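You operate a simulated robot arm through the tools that you are given. There is no shell and no other tool. Be economical: measure what you need, move in short steps, check, and stop when the job is done.

You run a simulated two-armed robot. Do the job below in one go: nothing can be reset, and whatever is moved stays where it is left.

JOB
Take the 5 m clean cartridge from the deck of the rinse tank and put it on the white label card there. Push the blue finishing drawer shut. Pick up the bung key with one hand, pass it to the other hand and put it on the bench top before the valve rack. Take the paste brush and put it on the shelf under the valve bench. Shut the parts drawer. Put the grease tin from the top of the long grey bench on the steel panel there. Put the 25 white filter cartridge from the top of the long grey bench on the top of the wash bench and the 10 white filter cartridge on the middle shelf of the stock rack. Take the soap tin on the top of the long grey bench and put it away on the top of the grey hood. Take the red paint pad and leave it on the middle of the blue-backed bench. Take the grease brush and put it in the grey soak tray. Take the orange torque driver and leave it on top of the orange cover. The order is free.

Only the result counts: the job must be done as asked and must still hold three seconds after the hand-in. Knocking over, shifting, dropping, spilling or breaking anything else fails it. Lids that push on must go on centred and level and be pressed home; caps that screw on are set level and turned clockwise until they are tight.

ROBOT AND FRAMES
Two 7-joint arms with three-finger grippers on one trunk, on a base that drives. Base frame: it is fixed to the floor where the robot stands at the start and does not move with it; the origin is under the middle of the robot, x ahead of it, y to its left, z up; the surface under the hand at the start is at about z = 920. Readings come in mm, rad, newtons and seconds.
The left shoulder is at the start at [70, 146, 1237], the right one opposite. With the tool pointing down near the work surface each hand reaches from about 300 to 680 mm from the robot's upright axis, wherever it stands, measured 20 degrees to its own side. Places, roughly: bench top before the valve rack (15x20 cm) [-6080, 6380, 900]; blue finishing drawer [-6000, 3700, 700]; bung key (9x4x11 cm) [-6200, 4400, 900]; clean cartridge [500, 250, 1000]; grease brush (4x4x9 cm) [-1000, 6000, 800]; grease tin [-2000, 6000, 750]; grey soak tray (20x13x5 cm) [800, 1900, 800]; label card [500, 250, 1000]; middle of the blue-backed bench (29x22 cm) [-800, 4640, 840]; middle shelf of the stock rack [300, 7400, 700]; orange cover [750, 2750, 750]; orange torque driver [-1000, 4750, 1000]; parts drawer [-4600, 6100, 700]; paste brush (2x2x17 cm) [-6300, 6100, 1000]; red paint pad (5x6x4 cm) [-1200, 6100, 800]; shelf under the valve bench [-6300, 6300, 300]; soap tin [-1750, 6250, 750]; steel panel [-2500, 6000, 750]; top of the grey hood [-4300, -300, 1000]; top of the wash bench [900, 2700, 800]; white filter cartridge [-2250, 6000, 750]. Payload 2.2 kg a hand.
The TCP of each hand is the grasp point between the finger pads, 28 mm short of the fingertips. In the tool frame z runs along the fingers and y along their closing line. Largest opening 102 mm; the body of the gripper starts 71 mm behind the TCP.
Orientation is that of the tool frame in the base frame, as a unit quaternion [x, y, z, w]. With the fingers straight down and closing along the base's y, the tool's x points along the base's -x, its y along +y and its z along -z.

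CONTROLS
- The arms move only by the tool move_arm. It takes "left_motion", "right_motion" or both (then of equal length, played together; a hand with none holds still); each is a list of rows, each a list of 3 entries, a list of its own where there are three numbers: the shift along the base's x, y, z in mm, then the turn, a rotation vector about the base's x, y, z in rad, then the gripper command, from -1 (shut) to 1 (fully open), values between in proportion. In form: [[[tx, ty, tz], [rx, ry, rz], jaw], ...]. A call has 1 to 12 rows; each row shifts and turns the commanded pose from where the row before left it. A row lasts 0.2 s, in which the tool goes at most 50 mm and 0.15 rad; a call with a longer step from one row to the next is refused whole, and so is a gripper value outside its range. Where a pose cannot be reached the arm comes as near as it can. A force on the tool above 40 N (or 10 N above the force at the start of the call, whichever is more), or a blocked arm, ends the call early, and 0.2 s more pass. The fingers move at their own pace and stop on an object; they squeeze with about 40 N. The grip force told is the motor's: it shows also when the fingers shut on nothing. Time passes only in rows, and 0.2 s behind the last, so rows that do not move let the fingers close. It gives the time, the measured TCP pose, the force on the tool (base axes), the opening and the grip force at its end, in the units of the frame above (readings bear some noise), with the torque about the TCP (base axes, N m) and any sound that the robot's microphone picked up, and new pictures: "pictures" is both (left out), scene, wrist or none (wrist: the cameras of the hands that moved).
- Cameras (640 x 400 px; columns grow to the right, rows downward): "scene" is now at [131.2, 31.2, 1463.2]; the picture's right is [0.36, -0.93, 0.00], its down [-0.55, -0.21, -0.81] and it looks along [0.76, 0.29, -0.59] (base axes); focal length 247 px, centre (320, 200). "left" rides on the left gripper at [72, 38, -86] in its tool frame; the picture's right is [-0.47, 0.89, 0.00], its down [-0.60, -0.32, -0.73] and it looks along [-0.65, -0.34, 0.68] (tool axes); focal length 256 px, centre (320, 200). "right" rides on the right gripper at [69, 44, -86] in its tool frame; the picture's right is [-0.53, 0.85, 0.00], its down [-0.58, -0.36, -0.73] and it looks along [-0.62, -0.39, 0.68] (tool axes); focal length 256 px, centre (320, 200). There is no depth. A picture from a camera that has moved, and an enlarged one, comes with that camera's place and axes in the base frame and with its lens.
- raise_lower(by): slides the trunk up (or, below 0, down) by that many mm; the arms and the scene camera ride with it, the base frame stays. It gives what a move gives, with no picture.
- base_move(legs): drives the robot by 1 to 6 legs, each [ahead, left, turn to the left] in mm, mm and rad, along the robot's own axes; the way and the turn of a leg run together, so that a leg with both is an arc; at most 1500 mm and 3.142 rad a leg. The arms and the cameras ride along, it lands a little off, and it stops where it bumps. It gives what a move gives, and a new picture of the scene camera.
- turn_head(pan, tilt): turns the head with the scene camera to pan (to the left, within 1.501 rad either way) and tilt (down, from -0.506 to 1.204), counted from straight ahead of the robot. It gives what a move gives, and a new picture of the scene camera.
- enlarge(camera, box): a new picture of the part [left, top, right, bottom] of that camera's present view, enlarged. The clock stands still meanwhile.
- close_job(): hands the job in; it is judged then, once.

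Go step by step. Nothing tells you exact positions but the pictures and the camera data: compare them with the known pose of the tool, close in by small moves and look again before you grip or let go. The budget is 556 turns and 360 pictures, counting those below and the enlarged ones. Unless the task says otherwise, let go and move clear before handing in.

The tools are called after "Call:" as a command line: name --argument value ..., lists and objects as JSON in quotes. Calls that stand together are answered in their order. move_arm: Moves the arms, as the interface text tells. Its arguments: {"type":"object","properties":{"left_motion":{"type":"array","items":{"type":"array"}},"right_motion":{"type":"array","items":{"type":"array"}},"pictures":{"type":"string","enum":["both","scene","wrist","none"]}},"required":[]} The other tools are called the same way: raise_lower (by) slides the trunk up or down; base_move (legs) drives the base; turn_head (pan, tilt) turns the head that bears the scene camera; enlarge (camera, box) takes an enlarged picture of a part of a camera's view; close_job () hands the job in.

At the start:

```text
time_s: 0.0
left_eef_pos: [428.0, 386.6, 1260.0]
left_orientation: [-0.001, 1.0, 0.0, 0.001]
left_wrist_force: [0.2, 0.0, 0.3]
left_ft_torque: [0.03, 0.04, -0.02]
left_gripper_width: 102.0
left_gripper_force: 0.1
right_eef_pos: [491.7, -34.6, 1231.2]
right_orientation: [0.0, 1.0, 0.0, 0.0]
right_wrist_force: [1.1, 0.4, -0.4]
right_ft_torque: [-0.02, -0.05, 0.01]
right_gripper_width: 102.1
right_gripper_force: 0.2
trunk travel left (down, up): [-775.0, 165.0]
robot x, y, heading: [0.7, -2.6, -0.0]
head pan, tilt: [0.372, 0.627]
```

scene: 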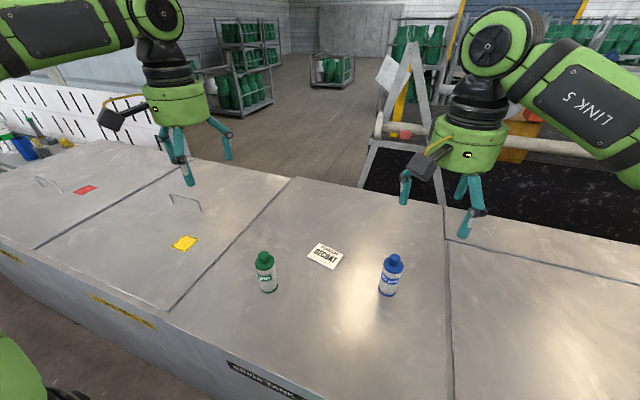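
right: 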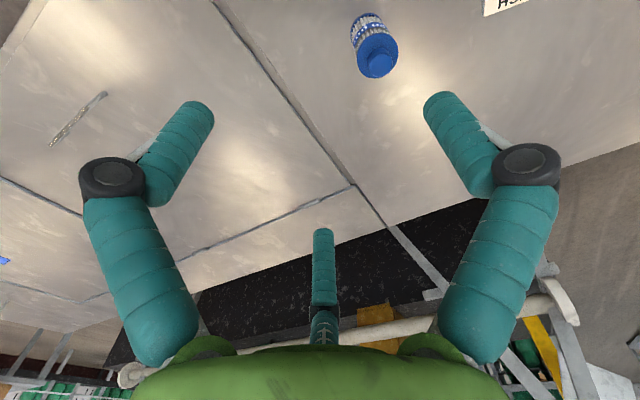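
left: 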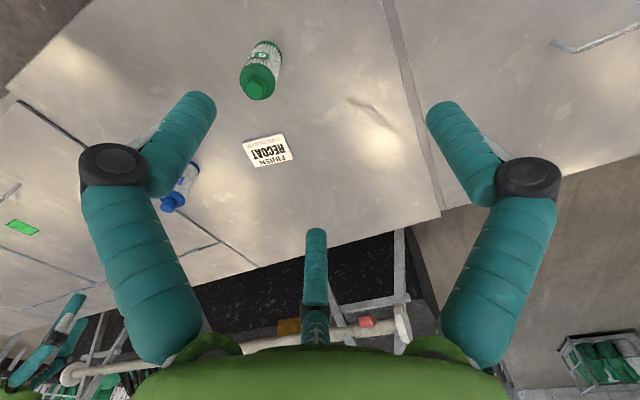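

I see a green and a blue cartridge and a white card on the rinse tank deck. I'll read the labels first.

Call:
enlarge --camera "scene" --box '[230, 230, 430, 310]'

Call:
enlarge --camera "left" --box '[140, 20, 320, 220]'

Call:
enlarge --camera "right" --box '[320, 0, 440, 80]'

```text
3.20 times, centred on (330, 270) of scene
camera zoom: at [131.2, 31.2, 1463.2], right [0.36, -0.93, 0.0], down [-0.55, -0.21, -0.81], along [0.76, 0.29, -0.59], focal length 790 px, centre (288, -24)
```

zoom: 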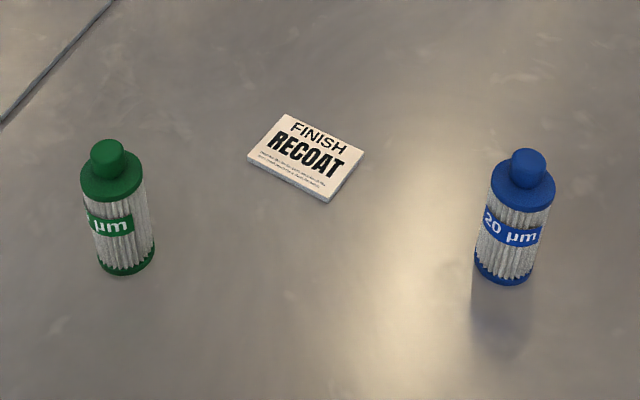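

```text
2.00 times, centred on (230, 120) of left
camera zoom: at [355.7, 423.1, 1345.6], right [0.46, 0.89, 0.0], down [0.6, -0.32, 0.73], along [0.65, -0.34, -0.68], focal length 512 px, centre (500, 360)
```

zoom: 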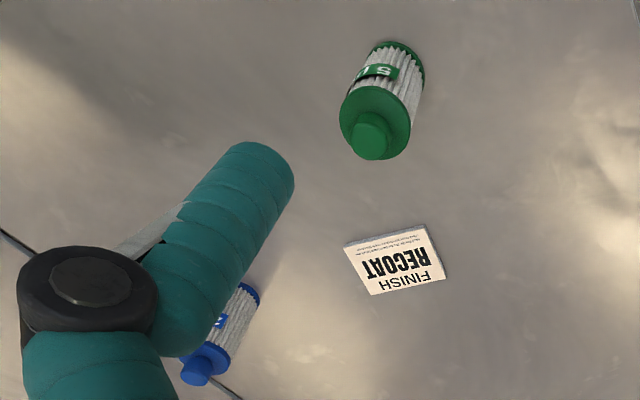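

```text
5.00 times, centred on (380, 40) of right
camera zoom: at [421.8, 9.2, 1317.6], right [0.53, 0.85, 0.0], down [0.58, -0.36, 0.73], along [0.62, -0.39, -0.68], focal length 1280 px, centre (20, 1000)
```

zoom: 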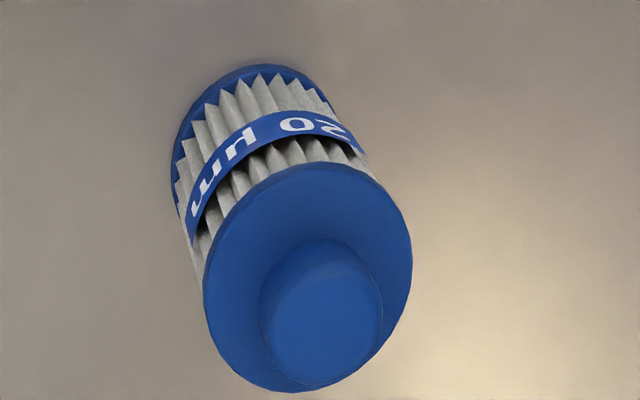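

The green one is the 5 µm, at about (436, 284), top about z=1044; the card is at about (580, 187). I move the left hand above the cartridge.

Call:
move_arm --left_motion '[[[2, -26, -40], [0, 0, 0], 1], [[2, -26, -40], [0, 0, 0], 1], [[2, -26, -40], [0, 0, 0], 1], [[2, -25, -30], [0, 0, 0], 1]]'

```text
time_s: 1.0
left_eef_pos: [436.0, 282.8, 1108.2]
left_orientation: [-0.001, 1.0, 0.0, -0.001]
left_wrist_force: [0.1, 0.7, -0.5]
left_ft_torque: [-0.03, 0.01, -0.02]
left_gripper_width: 102.0
left_gripper_force: 0.2
right_eef_pos: [493.2, -34.8, 1230.1]
right_orientation: [0.0, 1.0, 0.0, -0.001]
right_wrist_force: [0.2, 0.8, 1.5]
right_ft_torque: [0.0, -0.01, 0.01]
right_gripper_width: 101.9
right_gripper_force: 0.0
trunk travel left (down, up): [-775.0, 165.0]
robot x, y, heading: [-0.9, -3.4, -0.001]
head pan, tilt: [0.372, 0.627]
camera scene: at [132.3, 30.2, 1463.2], right [0.36, -0.93, 0.0], down [-0.55, -0.21, -0.81], along [0.75, 0.29, -0.59], focal length 247 px, centre (320, 200)
camera left: at [363.3, 318.6, 1195.1], right [0.46, 0.89, 0.0], down [0.6, -0.32, 0.73], along [0.65, -0.34, -0.68], focal length 256 px, centre (320, 200)
```

scene: 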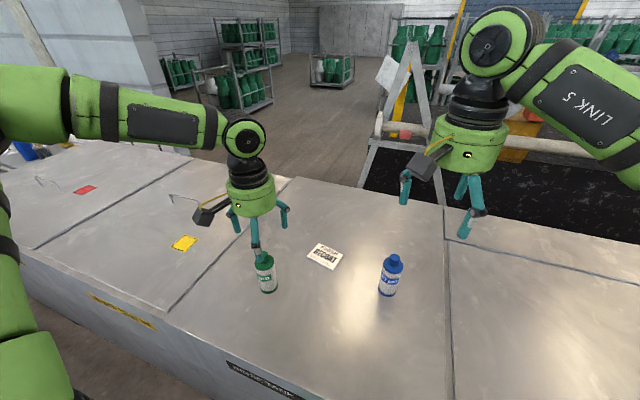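
left: 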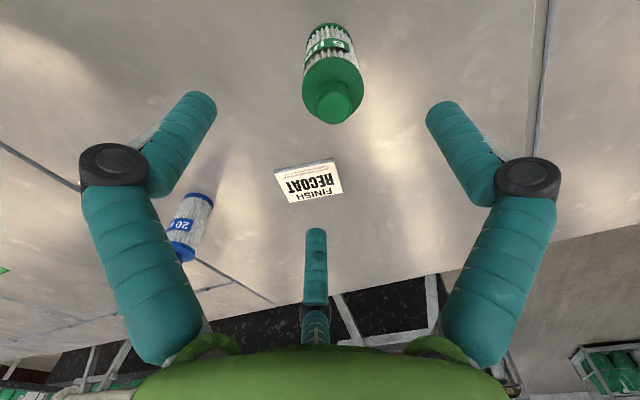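

The cartridge is slightly more to the left, y≈290. I lower over it and close.

Call:
move_arm --left_motion '[[[-2, 7, -20], [0, 0, 0], 1], [[0, 0, -35], [0, 0, 0], 1], [[0, 0, -35], [0, 0, 0], 1], [[0, 0, -30], [0, 0, 0], 1]]'

```text
time_s: 2.0
left_eef_pos: [433.6, 291.1, 989.5]
left_orientation: [0.0, 1.0, 0.0, 0.0]
left_wrist_force: [-0.4, 0.5, 0.4]
left_ft_torque: [0.01, 0.01, 0.02]
left_gripper_width: 101.7
left_gripper_force: 0.0
right_eef_pos: [493.2, -35.3, 1230.3]
right_orientation: [0.0, 1.0, 0.0, -0.001]
right_wrist_force: [0.4, 0.9, -0.2]
right_ft_torque: [-0.02, 0.02, -0.03]
right_gripper_width: 102.0
right_gripper_force: 0.0
trunk travel left (down, up): [-775.0, 165.0]
robot x, y, heading: [1.5, 3.7, -0.002]
head pan, tilt: [0.372, 0.627]
camera scene: at [132.0, 31.7, 1463.2], right [0.36, -0.93, 0.0], down [-0.55, -0.21, -0.81], along [0.75, 0.29, -0.59], focal length 247 px, centre (320, 200)
camera left: at [361.1, 327.4, 1076.6], right [0.46, 0.89, 0.0], down [0.6, -0.32, 0.73], along [0.65, -0.34, -0.68], focal length 256 px, centre (320, 200)
```

scene: 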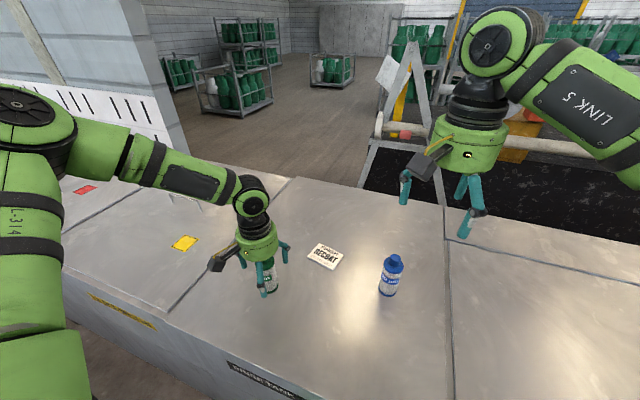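
left: 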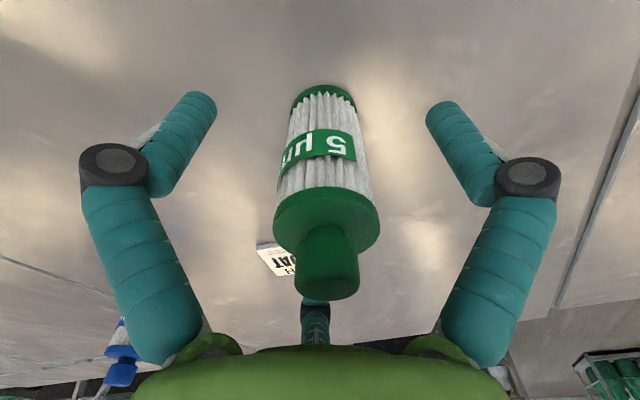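

Aligned. Closing the jaw.

Call:
move_arm --left_motion '[[[0, 0, 0], [0, 0, 0], -1], [[0, 0, 0], [0, 0, 0], -1], [[0, 0, 0], [0, 0, 0], -1]]' --pictures "wrist"

Call:
move_arm --left_motion '[[[0, 0, 30], [0, 0, 0], -1], [[35, -26, 0], [0, 0, 0], -1], [[35, -26, 0], [0, 0, 0], -1], [[35, -26, 0], [0, 0, 0], -1], [[30, -20, 0], [0, 0, 0], -1], [[0, 0, 0], [0, 0, 0], -1]]'

```text
time_s: 2.8
left_eef_pos: [432.6, 289.9, 992.0]
left_orientation: [0.001, 1.0, 0.001, 0.001]
left_wrist_force: [1.3, -1.0, 6.9]
left_ft_torque: [-0.01, -0.09, 0.03]
left_gripper_width: 42.1
left_gripper_force: 40.1
right_eef_pos: [491.9, -35.2, 1232.2]
right_orientation: [0.0, 1.0, 0.0, 0.0]
right_wrist_force: [0.3, -0.5, 0.1]
right_ft_torque: [0.01, -0.02, 0.03]
right_gripper_width: 102.2
right_gripper_force: 0.1
trunk travel left (down, up): [-775.0, 165.0]
robot x, y, heading: [0.6, -0.7, 0.001]
head pan, tilt: [0.372, 0.627]
camera left: at [360.4, 326.4, 1077.9], right [0.46, 0.89, 0.0], down [0.6, -0.32, 0.73], along [0.65, -0.34, -0.68], focal length 256 px, centre (320, 200)
```

left: 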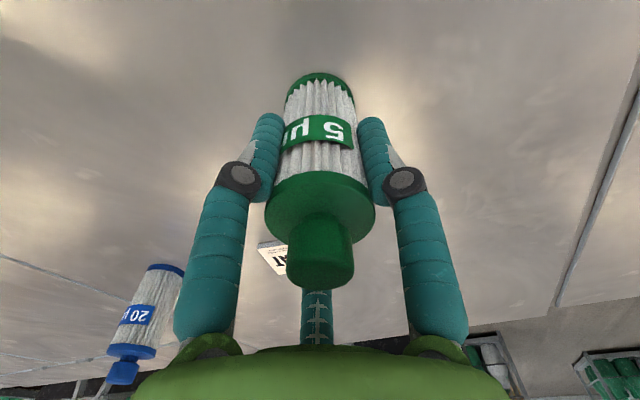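

```text
time_s: 4.2
left_eef_pos: [540.9, 209.6, 1028.3]
left_orientation: [-0.001, 1.0, 0.0, 0.001]
left_wrist_force: [0.0, -0.4, 0.1]
left_ft_torque: [0.04, 0.0, 0.01]
left_gripper_width: 42.0
left_gripper_force: 39.8
left hand out of reach, approached as far as the arm can: row 5
right_eef_pos: [491.0, -34.0, 1230.7]
right_orientation: [0.001, 1.0, 0.0, 0.0]
right_wrist_force: [-0.7, 0.5, -0.4]
right_ft_torque: [0.0, 0.01, -0.02]
right_gripper_width: 102.0
right_gripper_force: 0.0
trunk travel left (down, up): [-775.0, 165.0]
robot x, y, heading: [-0.6, -0.8, -0.004]
head pan, tilt: [0.372, 0.627]
camera scene: at [131.0, 30.9, 1463.2], right [0.36, -0.93, 0.0], down [-0.55, -0.21, -0.81], along [0.76, 0.29, -0.59], focal length 247 px, centre (320, 200)
camera left: at [468.0, 246.9, 1114.3], right [0.46, 0.89, 0.0], down [0.6, -0.32, 0.73], along [0.65, -0.34, -0.68], focal length 256 px, centre (320, 200)
```

scene: 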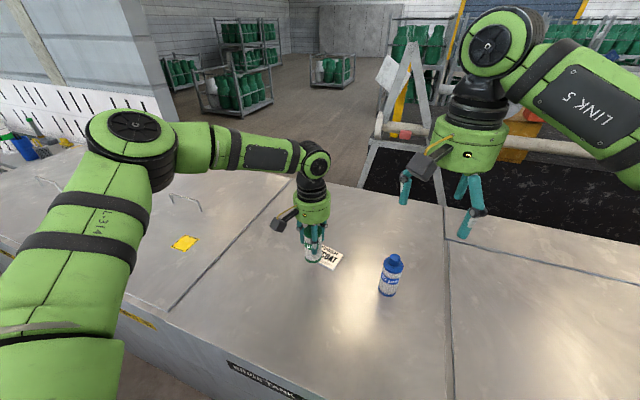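
left: 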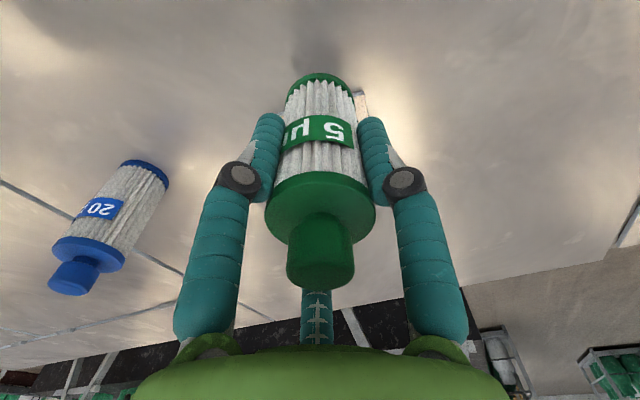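

The card is a little beyond reach. I nudge the base ahead slightly.

Call:
base_move --legs '[[40, -20, 0]]'

```text
time_s: 5.2
left_eef_pos: [562.6, 199.2, 1024.9]
left_orientation: [-0.005, 1.0, 0.001, -0.001]
left_wrist_force: [0.5, 0.5, -0.3]
left_ft_torque: [0.04, 0.05, 0.0]
left_gripper_width: 41.8
left_gripper_force: 39.9
right_eef_pos: [519.4, -47.5, 1228.7]
right_orientation: [-0.005, 1.0, 0.001, -0.002]
right_wrist_force: [0.7, 0.2, 0.2]
right_ft_torque: [0.06, 0.04, 0.0]
right_gripper_width: 102.1
right_gripper_force: 0.2
trunk travel left (down, up): [-775.0, 165.0]
robot x, y, heading: [22.4, -15.7, 0.007]
head pan, tilt: [0.372, 0.627]
stopped in leg 1: the robot was blocked; the commanded pose is now the measured one
camera scene: at [158.1, 15.7, 1462.7], right [0.37, -0.93, 0.0], down [-0.55, -0.22, -0.81], along [0.75, 0.3, -0.59], focal length 247 px, centre (320, 200)
```

scene: 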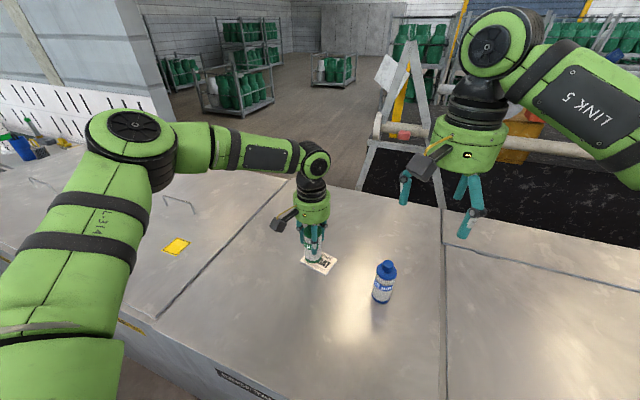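

Base touched the tank; hand now needs about (+17, -11). I try that move and check.

Call:
move_arm --left_motion '[[[8, -6, 0], [0, 0, 0], -1], [[8, -6, 0], [0, 0, 0], -1], [[0, 0, 0], [0, 0, 0], -1]]' --pictures "both"

```text
time_s: 6.0
left_eef_pos: [561.8, 198.3, 1033.6]
left_orientation: [-0.005, 1.0, 0.0, 0.002]
left_wrist_force: [0.2, 0.0, -0.6]
left_ft_torque: [0.02, 0.01, 0.02]
left_gripper_width: 42.0
left_gripper_force: 39.7
left hand out of reach, approached as far as the arm can: row 1, 2
right_eef_pos: [514.0, -45.6, 1231.3]
right_orientation: [-0.005, 1.0, -0.001, 0.0]
right_wrist_force: [0.6, 0.3, -0.1]
right_ft_torque: [-0.02, 0.03, 0.02]
right_gripper_width: 102.0
right_gripper_force: 0.0
trunk travel left (down, up): [-775.0, 165.0]
robot x, y, heading: [22.4, -13.5, 0.012]
head pan, tilt: [0.372, 0.627]
camera scene: at [152.8, 18.2, 1463.3], right [0.37, -0.93, 0.0], down [-0.54, -0.22, -0.81], along [0.75, 0.3, -0.59], focal length 247 px, centre (320, 200)
camera left: at [488.9, 234.4, 1120.1], right [0.46, 0.89, 0.0], down [0.6, -0.31, 0.73], along [0.65, -0.33, -0.68], focal length 256 px, centre (320, 200)
```

scene: 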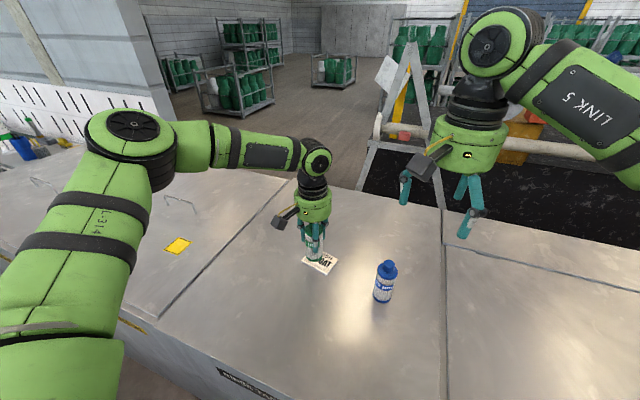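
left: 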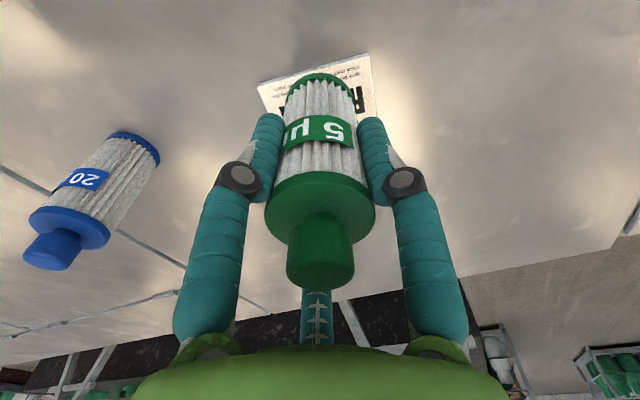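

Reach is limited at this height; I raise the trunk so the arm reaches downward more.

Call:
raise_lower --by 90

Call:
move_arm --left_motion '[[[0, 0, -30], [0, 0, 0], -1], [[0, 0, -30], [0, 0, 0], -1], [[0, 0, -30], [0, 0, 0], -1], [[8, -6, 0], [0, 0, 0], -1], [[8, -6, 0], [0, 0, 0], -1], [[0, 0, 0], [0, 0, 0], -1]]' --pictures "wrist"

```text
time_s: 7.3
left_eef_pos: [562.0, 198.3, 1123.0]
left_orientation: [-0.005, 1.0, -0.001, 0.001]
left_wrist_force: [-0.5, -0.3, -0.8]
left_ft_torque: [-0.03, 0.01, 0.02]
left_gripper_width: 41.8
left_gripper_force: 40.1
right_eef_pos: [514.1, -44.5, 1320.1]
right_orientation: [-0.004, 1.0, -0.001, 0.0]
right_wrist_force: [0.3, 0.0, 0.6]
right_ft_torque: [0.0, 0.01, 0.01]
right_gripper_width: 102.0
right_gripper_force: 0.1
trunk travel left (down, up): [-865.0, 75.0]
robot x, y, heading: [24.5, -15.8, 0.016]
head pan, tilt: [0.372, 0.627]
```

```text
time_s: 8.7
left_eef_pos: [539.6, 211.9, 1061.8]
left_orientation: [-0.005, 1.0, -0.001, 0.002]
left_wrist_force: [0.4, 0.3, -0.2]
left_ft_torque: [0.02, 0.02, -0.08]
left_gripper_width: 41.8
left_gripper_force: 40.3
left hand out of reach, approached as far as the arm can: row 1, 2, 3, 4, 5
right_eef_pos: [515.7, -45.0, 1321.9]
right_orientation: [-0.004, 1.0, -0.001, 0.0]
right_wrist_force: [0.2, -0.6, 0.5]
right_ft_torque: [0.05, 0.0, -0.04]
right_gripper_width: 101.8
right_gripper_force: 0.0
trunk travel left (down, up): [-865.0, 75.0]
robot x, y, heading: [24.0, -13.3, 0.008]
head pan, tilt: [0.372, 0.627]
camera left: at [466.5, 248.5, 1147.5], right [0.46, 0.89, 0.0], down [0.6, -0.31, 0.73], along [0.65, -0.33, -0.68], focal length 256 px, centre (320, 200)
```

left: 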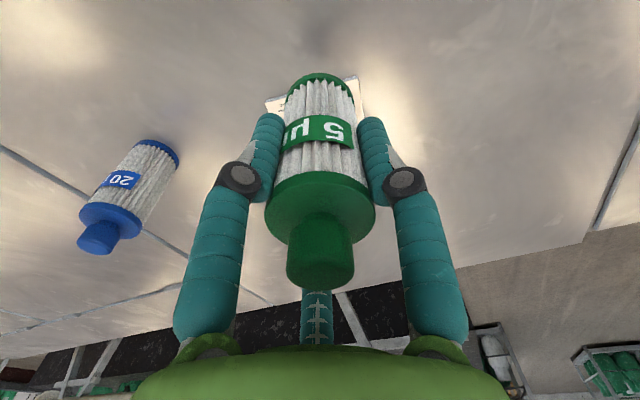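

Higher relative hand means more reach, so I do the opposite: raise the hand and then lower the trunk.

Call:
move_arm --left_motion '[[[0, 0, 40], [0, 0, 0], -1], [[0, 0, 40], [0, 0, 0], -1], [[0, 0, 40], [0, 0, 0], -1], [[0, 0, 40], [0, 0, 0], -1], [[0, 0, 0], [0, 0, 0], -1]]' --right_motion '[[[0, 0, 40], [0, 0, 0], 1], [[0, 0, 40], [0, 0, 0], 1], [[0, 0, 0], [0, 0, 0], 1], [[0, 0, 0], [0, 0, 0], 1], [[0, 0, 0], [0, 0, 0], 1]]' --pictures "none"

Call:
raise_lower --by -170

```text
time_s: 9.9
left_eef_pos: [539.1, 213.4, 1221.6]
left_orientation: [-0.004, 1.0, -0.001, 0.002]
left_wrist_force: [-1.2, -0.2, 0.0]
left_ft_torque: [-0.01, 0.02, -0.03]
left_gripper_width: 41.5
left_gripper_force: 40.6
right_eef_pos: [514.3, -45.7, 1400.3]
right_orientation: [-0.004, 1.0, 0.001, 0.001]
right_wrist_force: [-0.7, 1.0, 0.0]
right_ft_torque: [0.0, -0.04, 0.0]
right_gripper_width: 102.2
right_gripper_force: 0.1
trunk travel left (down, up): [-865.0, 75.0]
robot x, y, heading: [21.4, -14.2, 0.005]
head pan, tilt: [0.372, 0.627]
```

```text
time_s: 11.8
left_eef_pos: [538.0, 213.5, 1050.6]
left_orientation: [-0.005, 1.0, -0.001, 0.001]
left_wrist_force: [-0.2, -0.2, -0.4]
left_ft_torque: [0.0, -0.01, 0.0]
left_gripper_width: 41.6
left_gripper_force: 40.1
right_eef_pos: [515.8, -45.9, 1229.8]
right_orientation: [-0.004, 1.0, 0.0, -0.001]
right_wrist_force: [0.1, 0.3, -0.4]
right_ft_torque: [-0.01, 0.04, 0.01]
right_gripper_width: 102.4
right_gripper_force: 0.0
trunk travel left (down, up): [-695.0, 245.0]
robot x, y, heading: [20.7, -16.8, 0.008]
head pan, tilt: [0.372, 0.627]
```

Now move the hand over the card.

Call:
move_arm --left_motion '[[[15, -9, 0], [0, 0, 0], -1], [[15, -9, 0], [0, 0, 0], -1], [[12, -8, 0], [0, 0, 0], -1], [[0, 0, -10], [0, 0, 0], -1], [[0, 0, 0], [0, 0, 0], -1]]' --pictures "both"

```text
time_s: 13.0
left_eef_pos: [572.3, 193.1, 1040.4]
left_orientation: [-0.005, 1.0, -0.001, 0.001]
left_wrist_force: [-0.3, 0.0, -0.5]
left_ft_torque: [0.02, 0.02, 0.0]
left_gripper_width: 41.9
left_gripper_force: 39.8
left hand out of reach, approached as far as the arm can: row 3
right_eef_pos: [516.4, -45.3, 1229.1]
right_orientation: [-0.004, 1.0, 0.0, 0.0]
right_wrist_force: [0.4, 0.0, 1.1]
right_ft_torque: [0.0, -0.02, 0.0]
right_gripper_width: 102.2
right_gripper_force: 0.0
trunk travel left (down, up): [-695.0, 245.0]
robot x, y, heading: [21.9, -14.5, 0.011]
head pan, tilt: [0.372, 0.627]
camera scene: at [153.5, 18.0, 1383.2], right [0.37, -0.93, 0.0], down [-0.54, -0.22, -0.81], along [0.75, 0.3, -0.59], focal length 247 px, centre (320, 200)
camera left: at [500.4, 228.8, 1126.1], right [0.46, 0.89, 0.0], down [0.61, -0.31, 0.73], along [0.65, -0.33, -0.68], focal length 256 px, centre (320, 200)
```

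scene: 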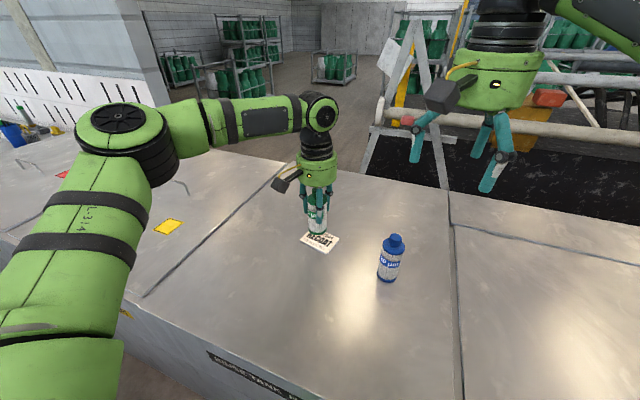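
left: 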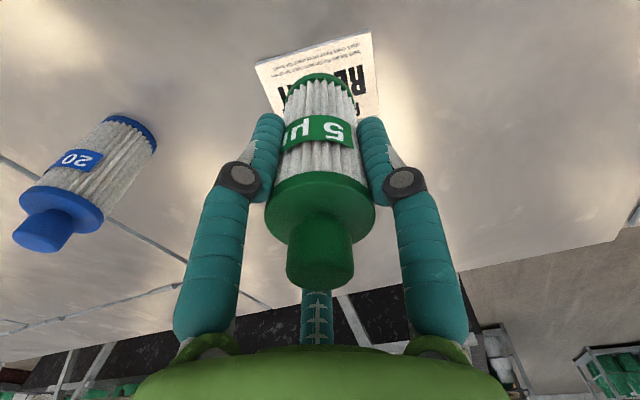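

Card centre ≈(580,190); hand still 8 mm short. I raise the hand, lower the trunk more and finish the move.

Call:
move_arm --left_motion '[[[0, 0, 40], [0, 0, 0], -1], [[0, 0, 40], [0, 0, 0], -1], [[0, 0, 0], [0, 0, 0], -1]]' --pictures "none"

Call:
raise_lower --by -90

Call:
move_arm --left_motion '[[[8, -3, 0], [0, 0, 0], -1], [[0, 0, 0], [0, 0, 0], -1], [[0, 0, -10], [0, 0, 0], -1], [[0, 0, 0], [0, 0, 0], -1]]' --pictures "both"

```text
time_s: 13.8
left_eef_pos: [565.0, 197.0, 1119.0]
left_orientation: [-0.005, 1.0, -0.002, 0.001]
left_wrist_force: [0.5, 0.2, -0.7]
left_ft_torque: [0.0, 0.04, 0.02]
left_gripper_width: 42.0
left_gripper_force: 39.9
left hand out of reach, approached as far as the arm can: row 1, 2
right_eef_pos: [516.7, -46.8, 1228.5]
right_orientation: [-0.004, 1.0, 0.0, -0.001]
right_wrist_force: [0.2, -0.2, 0.5]
right_ft_torque: [0.01, -0.02, -0.03]
right_gripper_width: 102.1
right_gripper_force: 0.0
trunk travel left (down, up): [-695.0, 245.0]
robot x, y, heading: [20.5, -12.1, 0.011]
head pan, tilt: [0.372, 0.627]
```

```text
time_s: 15.0
left_eef_pos: [564.0, 196.4, 1029.8]
left_orientation: [-0.004, 1.0, -0.001, 0.002]
left_wrist_force: [0.1, 0.1, -0.9]
left_ft_torque: [-0.04, 0.02, 0.0]
left_gripper_width: 41.7
left_gripper_force: 40.1
right_eef_pos: [515.8, -46.1, 1140.0]
right_orientation: [-0.005, 1.0, 0.0, -0.001]
right_wrist_force: [-0.3, -0.1, -1.0]
right_ft_torque: [-0.02, -0.03, 0.0]
right_gripper_width: 102.0
right_gripper_force: 0.0
trunk travel left (down, up): [-605.0, 335.0]
robot x, y, heading: [20.9, -13.1, 0.007]
head pan, tilt: [0.372, 0.627]
```

```text
time_s: 16.0
left_eef_pos: [566.8, 196.7, 1018.6]
left_orientation: [-0.006, 1.0, -0.002, 0.002]
left_wrist_force: [-0.5, -0.7, -1.2]
left_ft_torque: [-0.04, 0.02, 0.01]
left_gripper_width: 41.6
left_gripper_force: 40.1
left hand out of reach, approached as far as the arm can: row 1
right_eef_pos: [515.9, -47.1, 1138.8]
right_orientation: [-0.005, 1.0, 0.001, 0.0]
right_wrist_force: [-0.6, -0.3, 0.8]
right_ft_torque: [0.0, 0.02, 0.01]
right_gripper_width: 102.1
right_gripper_force: 0.0
trunk travel left (down, up): [-605.0, 335.0]
robot x, y, heading: [21.4, -13.3, 0.01]
head pan, tilt: [0.372, 0.627]
camera scene: at [153.1, 18.0, 1293.2], right [0.37, -0.93, 0.0], down [-0.54, -0.22, -0.81], along [0.75, 0.3, -0.59], focal length 247 px, centre (320, 200)
camera left: at [493.5, 233.6, 1103.4], right [0.46, 0.89, 0.0], down [0.6, -0.31, 0.74], along [0.65, -0.34, -0.68], focal length 256 px, centre (320, 200)
```

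scene: 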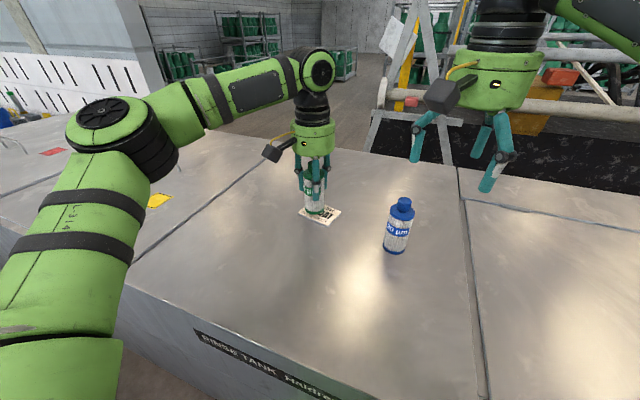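
left: 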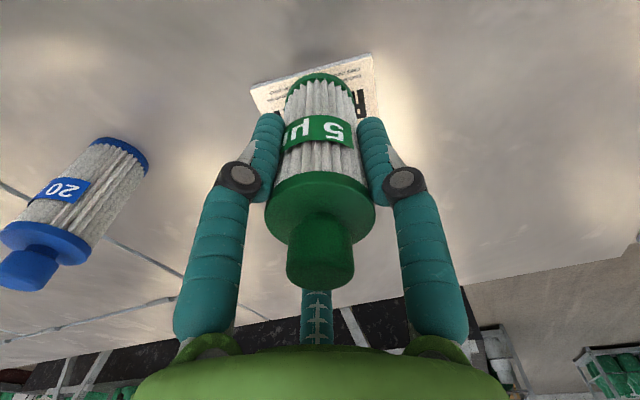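

Slightly short still. I raise, turn the base a bit right to bring the left shoulder forward, then approach again.

Call:
raise_lower --by 130

Call:
base_move --legs '[[-20, 60, -0.2]]'

```text
time_s: 17.6
left_eef_pos: [566.4, 196.6, 1147.3]
left_orientation: [-0.006, 1.0, -0.001, 0.003]
left_wrist_force: [0.1, -0.1, -0.4]
left_ft_torque: [-0.01, 0.02, 0.01]
left_gripper_width: 42.0
left_gripper_force: 39.9
right_eef_pos: [515.0, -46.4, 1270.1]
right_orientation: [-0.004, 1.0, 0.0, 0.0]
right_wrist_force: [-0.1, -0.3, 1.5]
right_ft_torque: [-0.02, 0.0, -0.02]
right_gripper_width: 101.9
right_gripper_force: 0.1
trunk travel left (down, up): [-735.0, 205.0]
robot x, y, heading: [23.5, -15.7, 0.014]
head pan, tilt: [0.372, 0.627]
```

```text
time_s: 18.8
left_eef_pos: [583.4, 144.1, 1146.4]
left_orientation: [0.095, 0.995, -0.002, 0.003]
left_wrist_force: [-0.3, -0.1, -0.1]
left_ft_torque: [0.0, -0.03, 0.01]
left_gripper_width: 41.8
left_gripper_force: 39.9
right_eef_pos: [485.4, -83.0, 1270.3]
right_orientation: [0.096, 0.995, 0.0, -0.001]
right_wrist_force: [-0.3, -0.2, -0.7]
right_ft_torque: [0.01, 0.01, -0.02]
right_gripper_width: 101.7
right_gripper_force: 0.0
trunk travel left (down, up): [-735.0, 205.0]
robot x, y, heading: [8.7, 46.8, -0.196]
head pan, tilt: [0.372, 0.627]
camera scene: at [142.9, 51.4, 1423.2], right [0.18, -0.98, 0.0], down [-0.58, -0.1, -0.81], along [0.8, 0.14, -0.59], focal length 247 px, centre (320, 200)
```

scene: 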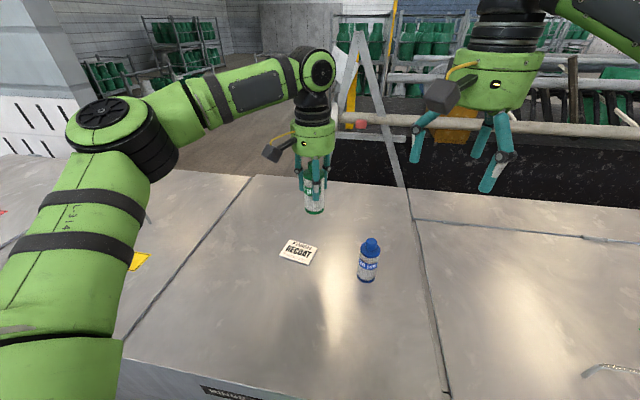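

Now move to (580,190) at height, check, then descend.

Call:
move_arm --left_motion '[[[-1, 23, -30], [0, 0, 0], -1], [[-2, 23, -30], [0, 0, 0], -1], [[0, 0, -30], [0, 0, 0], -1], [[0, 0, -20], [0, 0, 0], -1], [[0, 0, 0], [0, 0, 0], -1]]' --pictures "both"

```text
time_s: 20.0
left_eef_pos: [579.0, 194.8, 1037.8]
left_orientation: [0.095, 0.995, -0.002, 0.002]
left_wrist_force: [0.0, -0.3, -0.4]
left_ft_torque: [0.0, -0.01, 0.03]
left_gripper_width: 41.9
left_gripper_force: 40.0
right_eef_pos: [484.2, -81.9, 1269.0]
right_orientation: [0.096, 0.995, 0.0, 0.0]
right_wrist_force: [-0.6, 0.6, 0.5]
right_ft_torque: [0.0, -0.02, 0.0]
right_gripper_width: 101.9
right_gripper_force: 0.1
trunk travel left (down, up): [-735.0, 205.0]
robot x, y, heading: [6.1, 46.6, -0.195]
head pan, tilt: [0.372, 0.627]
camera scene: at [142.5, 52.8, 1423.3], right [0.18, -0.98, 0.0], down [-0.58, -0.1, -0.81], along [0.8, 0.14, -0.59], focal length 247 px, centre (320, 200)
camera left: at [516.3, 244.1, 1123.2], right [0.62, 0.78, 0.0], down [0.53, -0.42, 0.74], along [0.57, -0.46, -0.68], focal length 256 px, centre (320, 200)
```

scene: 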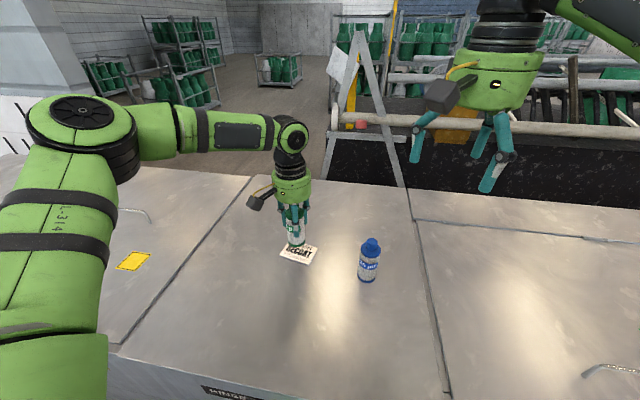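
left: 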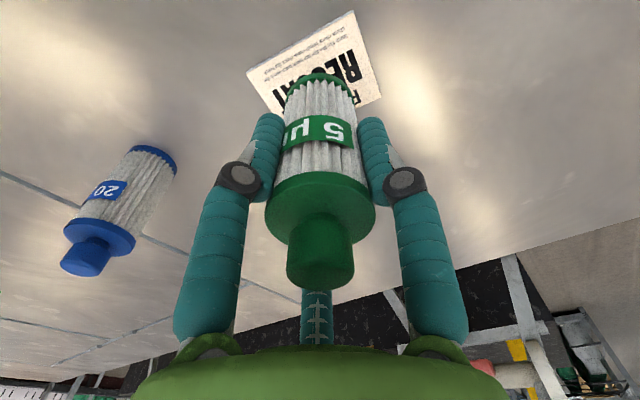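

Good alignment. Descend toward the card.

Call:
move_arm --left_motion '[[[0, -3, -15], [0, 0, 0], -1], [[0, 0, -12], [0, 0, 0], -1], [[0, 0, -5], [0, 0, 0], -1], [[0, 0, -2], [0, 0, 0], -1], [[0, 0, 0], [0, 0, 0], -1]]' --pictures "both"

```text
time_s: 21.2
left_eef_pos: [581.9, 188.9, 1003.1]
left_orientation: [0.095, 0.995, -0.001, 0.003]
left_wrist_force: [0.1, -0.2, 0.3]
left_ft_torque: [0.02, -0.01, 0.04]
left_gripper_width: 41.8
left_gripper_force: 40.1
right_eef_pos: [485.9, -81.2, 1269.7]
right_orientation: [0.096, 0.995, 0.0, 0.0]
right_wrist_force: [0.9, -0.4, -0.2]
right_ft_torque: [0.01, 0.01, 0.01]
right_gripper_width: 101.9
right_gripper_force: 0.1
trunk travel left (down, up): [-735.0, 205.0]
robot x, y, heading: [9.0, 48.9, -0.194]
head pan, tilt: [0.372, 0.627]
camera scene: at [142.8, 52.4, 1423.2], right [0.18, -0.98, 0.0], down [-0.58, -0.1, -0.81], along [0.8, 0.14, -0.59], focal length 247 px, centre (320, 200)
camera left: at [517.0, 239.6, 1089.7], right [0.62, 0.78, 0.0], down [0.53, -0.42, 0.74], along [0.57, -0.46, -0.68], focal length 256 px, centre (320, 200)
```

scene: 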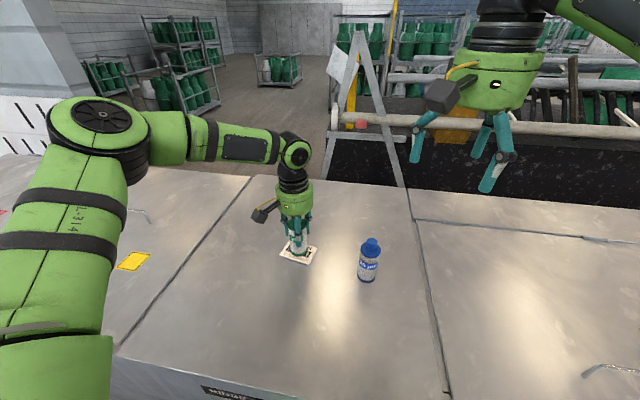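
left: 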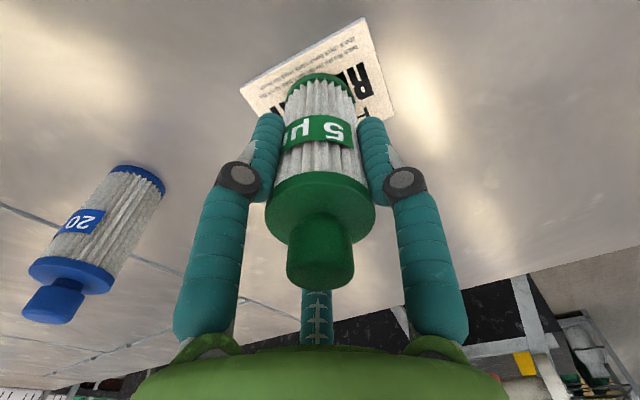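

Centred over the card. Small steps down until contact.

Call:
move_arm --left_motion '[[[0, 0, -2], [0, 0, 0], -1], [[0, 0, -2], [0, 0, 0], -1], [[0, 0, -1], [0, 0, 0], -1], [[0, 0, 0], [0, 0, 0], -1]]' --pictures "none"

```text
time_s: 22.2
left_eef_pos: [580.0, 187.2, 999.1]
left_orientation: [0.096, 0.995, -0.002, 0.004]
left_wrist_force: [0.8, 0.5, 2.0]
left_ft_torque: [0.08, -0.01, 0.04]
left_gripper_width: 42.0
left_gripper_force: 39.8
right_eef_pos: [484.9, -82.4, 1268.5]
right_orientation: [0.096, 0.995, 0.0, 0.0]
right_wrist_force: [-0.4, 0.3, -0.2]
right_ft_torque: [-0.02, -0.01, -0.02]
right_gripper_width: 102.2
right_gripper_force: 0.1
trunk travel left (down, up): [-735.0, 205.0]
robot x, y, heading: [9.5, 48.3, -0.19]
head pan, tilt: [0.372, 0.627]
```

Call:
move_arm --left_motion '[[[0, 0, -1], [0, 0, 0], -1], [[0, 0, -1], [0, 0, 0], -1], [[0, 0, 0], [0, 0, 0], -1]]' --pictures "none"

```text
time_s: 23.0
left_eef_pos: [579.8, 188.9, 998.5]
left_orientation: [0.095, 0.995, -0.002, 0.005]
left_wrist_force: [3.3, 2.7, 15.5]
left_ft_torque: [0.26, -0.13, -0.02]
left_gripper_width: 41.7
left_gripper_force: 39.9
right_eef_pos: [483.5, -83.1, 1269.5]
right_orientation: [0.095, 0.995, 0.001, 0.0]
right_wrist_force: [-1.0, -0.5, -0.4]
right_ft_torque: [0.01, -0.02, 0.03]
right_gripper_width: 101.9
right_gripper_force: 0.1
trunk travel left (down, up): [-735.0, 205.0]
robot x, y, heading: [8.5, 44.8, -0.193]
head pan, tilt: [0.372, 0.627]
```

Contact (15 N). I release and lift clear.

Call:
move_arm --left_motion '[[[0, 0, 1], [0, 0, 0], -1], [[0, 0, 0], [0, 0, 0], 0], [[0, 0, 0], [0, 0, 0], 1], [[0, 0, 0], [0, 0, 0], 1], [[0, 0, 30], [0, 0, 0], 1], [[0, 0, 40], [0, 0, 0], 1], [[0, 0, 40], [0, 0, 0], 1], [[0, 0, 40], [0, 0, 0], 1]]' --pictures "both"

```text
time_s: 24.8
left_eef_pos: [580.0, 189.7, 1149.4]
left_orientation: [0.096, 0.995, -0.002, 0.002]
left_wrist_force: [0.0, -0.4, 0.1]
left_ft_torque: [0.01, 0.01, -0.01]
left_gripper_width: 101.9
left_gripper_force: 0.1
right_eef_pos: [484.4, -83.5, 1268.4]
right_orientation: [0.096, 0.995, -0.001, 0.0]
right_wrist_force: [-0.2, 0.2, -0.1]
right_ft_torque: [0.02, -0.02, 0.01]
right_gripper_width: 102.2
right_gripper_force: 0.0
trunk travel left (down, up): [-735.0, 205.0]
robot x, y, heading: [7.5, 44.2, -0.193]
head pan, tilt: [0.372, 0.627]
camera scene: at [142.0, 51.9, 1423.3], right [0.18, -0.98, 0.0], down [-0.58, -0.1, -0.81], along [0.8, 0.14, -0.59], focal length 247 px, centre (320, 200)
camera left: at [515.2, 239.3, 1235.1], right [0.62, 0.78, 0.0], down [0.53, -0.42, 0.74], along [0.57, -0.46, -0.68], focal length 256 px, centre (320, 200)
```

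scene: 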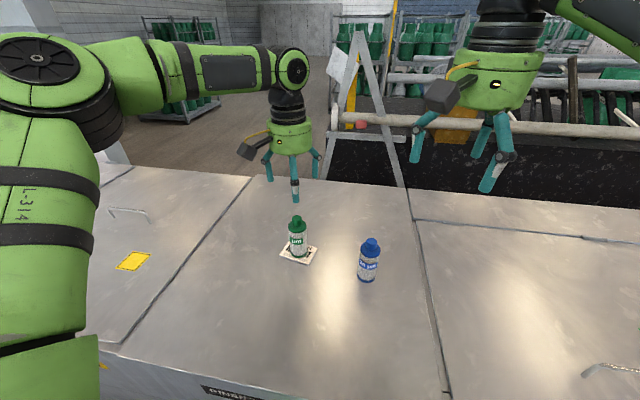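
left: 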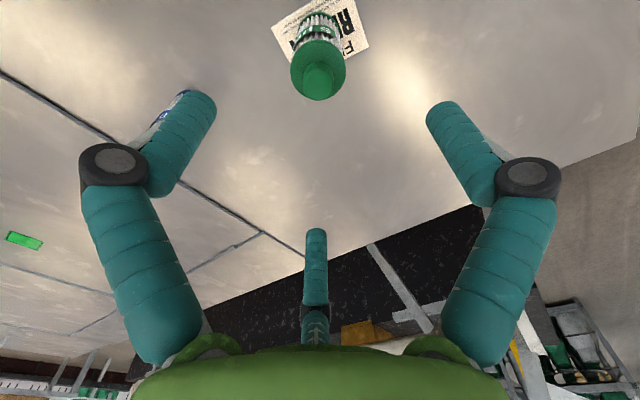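

The cartridge stands on the card. Next I back off, fold the hands in and look toward the rest of the shop (to the left, +y).

Call:
base_move --legs '[[-500, 0, 0], [0, 0, 1.766]]'

Call:
turn_head --pan 0.0 --tilt 0.25

Call:
turn_head --pan 1.0 --tilt 0.25

```text
time_s: 31.9
left_eef_pos: [-715.4, 679.7, 1147.7]
left_orientation: [-0.702, 0.712, 0.0, 0.004]
left_wrist_force: [-0.2, 0.2, 0.2]
left_ft_torque: [-0.01, 0.01, -0.01]
left_gripper_width: 102.0
left_gripper_force: 0.1
right_eef_pos: [-430.7, 634.6, 1269.4]
right_orientation: [-0.702, 0.712, 0.0, 0.0]
right_wrist_force: [-1.9, 0.5, -0.1]
right_ft_torque: [-0.02, -0.04, -0.01]
right_gripper_width: 102.2
right_gripper_force: 0.0
trunk travel left (down, up): [-735.0, 205.0]
robot x, y, heading: [-474.0, 144.3, 1.56]
head pan, tilt: [0.372, 0.627]
camera scene: at [-504.2, 273.1, 1423.2], right [0.94, 0.35, 0.0], down [0.2, -0.55, -0.81], along [-0.28, 0.76, -0.59], focal length 247 px, centre (320, 200)
```

scene: 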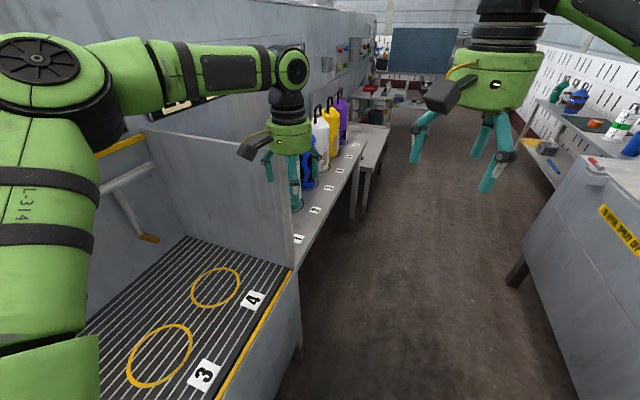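

```text
time_s: 32.7
left_eef_pos: [-715.9, 679.9, 1148.0]
left_orientation: [-0.703, 0.711, 0.001, 0.002]
left_wrist_force: [-0.5, 0.3, 0.0]
left_ft_torque: [-0.03, 0.01, 0.0]
left_gripper_width: 101.9
left_gripper_force: 0.1
right_eef_pos: [-431.8, 635.2, 1268.0]
right_orientation: [-0.703, 0.712, -0.001, 0.0]
right_wrist_force: [0.2, 0.1, 0.4]
right_ft_torque: [0.03, 0.06, 0.03]
right_gripper_width: 102.3
right_gripper_force: 0.0
trunk travel left (down, up): [-735.0, 205.0]
robot x, y, heading: [-474.8, 144.3, 1.561]
head pan, tilt: [0.0, 0.25]
camera scene: at [-472.8, 284.4, 1457.6], right [1.0, -0.01, 0.0], down [0.0, -0.25, -0.97], along [0.01, 0.97, -0.25], focal length 247 px, centre (320, 200)
```

scene: 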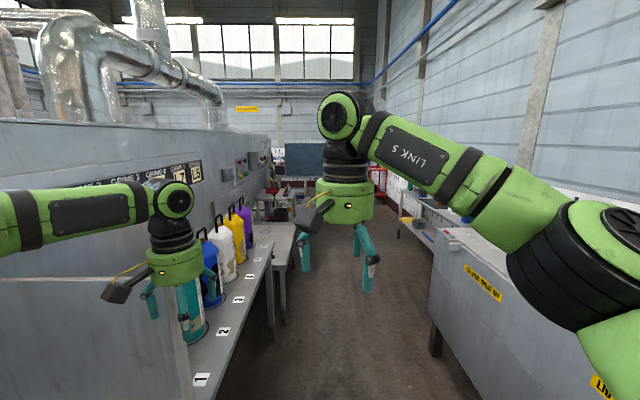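

```text
time_s: 34.0
left_eef_pos: [-716.1, 678.7, 1148.1]
left_orientation: [-0.703, 0.711, 0.001, 0.003]
left_wrist_force: [0.1, 0.8, 0.8]
left_ft_torque: [-0.01, -0.02, 0.0]
left_gripper_width: 101.9
left_gripper_force: 0.0
right_eef_pos: [-431.3, 634.2, 1269.2]
right_orientation: [-0.702, 0.712, 0.0, 0.0]
right_wrist_force: [0.8, 0.5, -0.2]
right_ft_torque: [0.01, -0.01, -0.01]
right_gripper_width: 102.1
right_gripper_force: 0.2
trunk travel left (down, up): [-735.0, 205.0]
robot x, y, heading: [-474.8, 142.3, 1.56]
head pan, tilt: [1.0, 0.25]
camera scene: at [-551.7, 242.7, 1457.7], right [0.55, 0.83, 0.0], down [0.21, -0.14, -0.97], along [-0.81, 0.54, -0.25], focal length 247 px, centre (320, 200)
```

scene: 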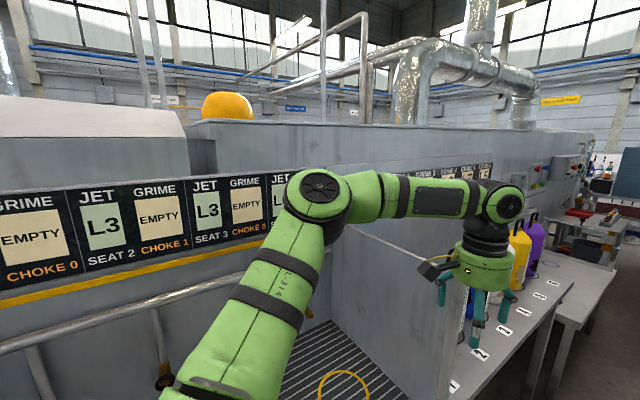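

There's an aisle along +y between the bottle bench (edge x≈-720) and the tank/benches on the right. I pull the hands in, shift to mid aisle and drive ahead.

Call:
move_arm --left_motion '[[[10, -40, 20], [0, 0, 0], 1], [[10, -40, 20], [0, 0, 0], 1], [[10, -40, 20], [0, 0, 0], 1], [[10, -40, 20], [0, 0, 0], 1]]' --right_motion '[[[15, -40, 0], [0, 0, 0], 1], [[15, -40, 0], [0, 0, 0], 1], [[15, -40, 0], [0, 0, 0], 1], [[15, -10, 0], [0, 0, 0], 1]]' --pictures "none"

Call:
turn_head --pan -0.6 --tilt 0.4

```text
time_s: 35.0
left_eef_pos: [-674.9, 516.2, 1230.4]
left_orientation: [-0.702, 0.712, 0.002, 0.003]
left_wrist_force: [0.6, -0.4, 0.0]
left_ft_torque: [0.05, 0.03, 0.04]
left_gripper_width: 102.1
left_gripper_force: 0.0
right_eef_pos: [-369.7, 503.1, 1269.3]
right_orientation: [-0.702, 0.712, 0.001, 0.0]
right_wrist_force: [0.9, 0.1, 0.1]
right_ft_torque: [0.04, 0.01, 0.01]
right_gripper_width: 102.2
right_gripper_force: 0.0
trunk travel left (down, up): [-735.0, 205.0]
robot x, y, heading: [-471.4, 141.8, 1.559]
head pan, tilt: [1.0, 0.25]
```

```text
time_s: 36.7
left_eef_pos: [-677.8, 519.6, 1228.5]
left_orientation: [-0.703, 0.711, 0.0, 0.003]
left_wrist_force: [-0.5, -0.3, -0.3]
left_ft_torque: [0.03, 0.02, -0.02]
left_gripper_width: 102.1
left_gripper_force: 0.0
right_eef_pos: [-371.9, 506.1, 1270.0]
right_orientation: [-0.702, 0.712, 0.0, -0.001]
right_wrist_force: [-0.8, 0.1, 0.3]
right_ft_torque: [0.02, 0.0, 0.0]
right_gripper_width: 102.0
right_gripper_force: 0.1
trunk travel left (down, up): [-735.0, 205.0]
robot x, y, heading: [-473.3, 141.1, 1.557]
head pan, tilt: [-0.6, 0.4]
camera scene: at [-420.5, 266.7, 1443.7], right [0.82, -0.58, 0.0], down [-0.22, -0.32, -0.92], along [0.53, 0.75, -0.39], focal length 247 px, centre (320, 200)
```

scene: 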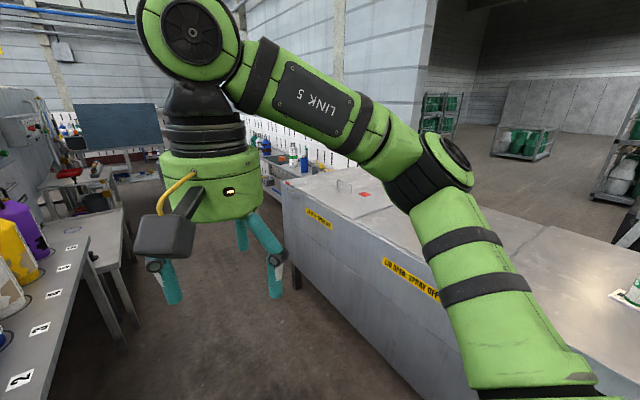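

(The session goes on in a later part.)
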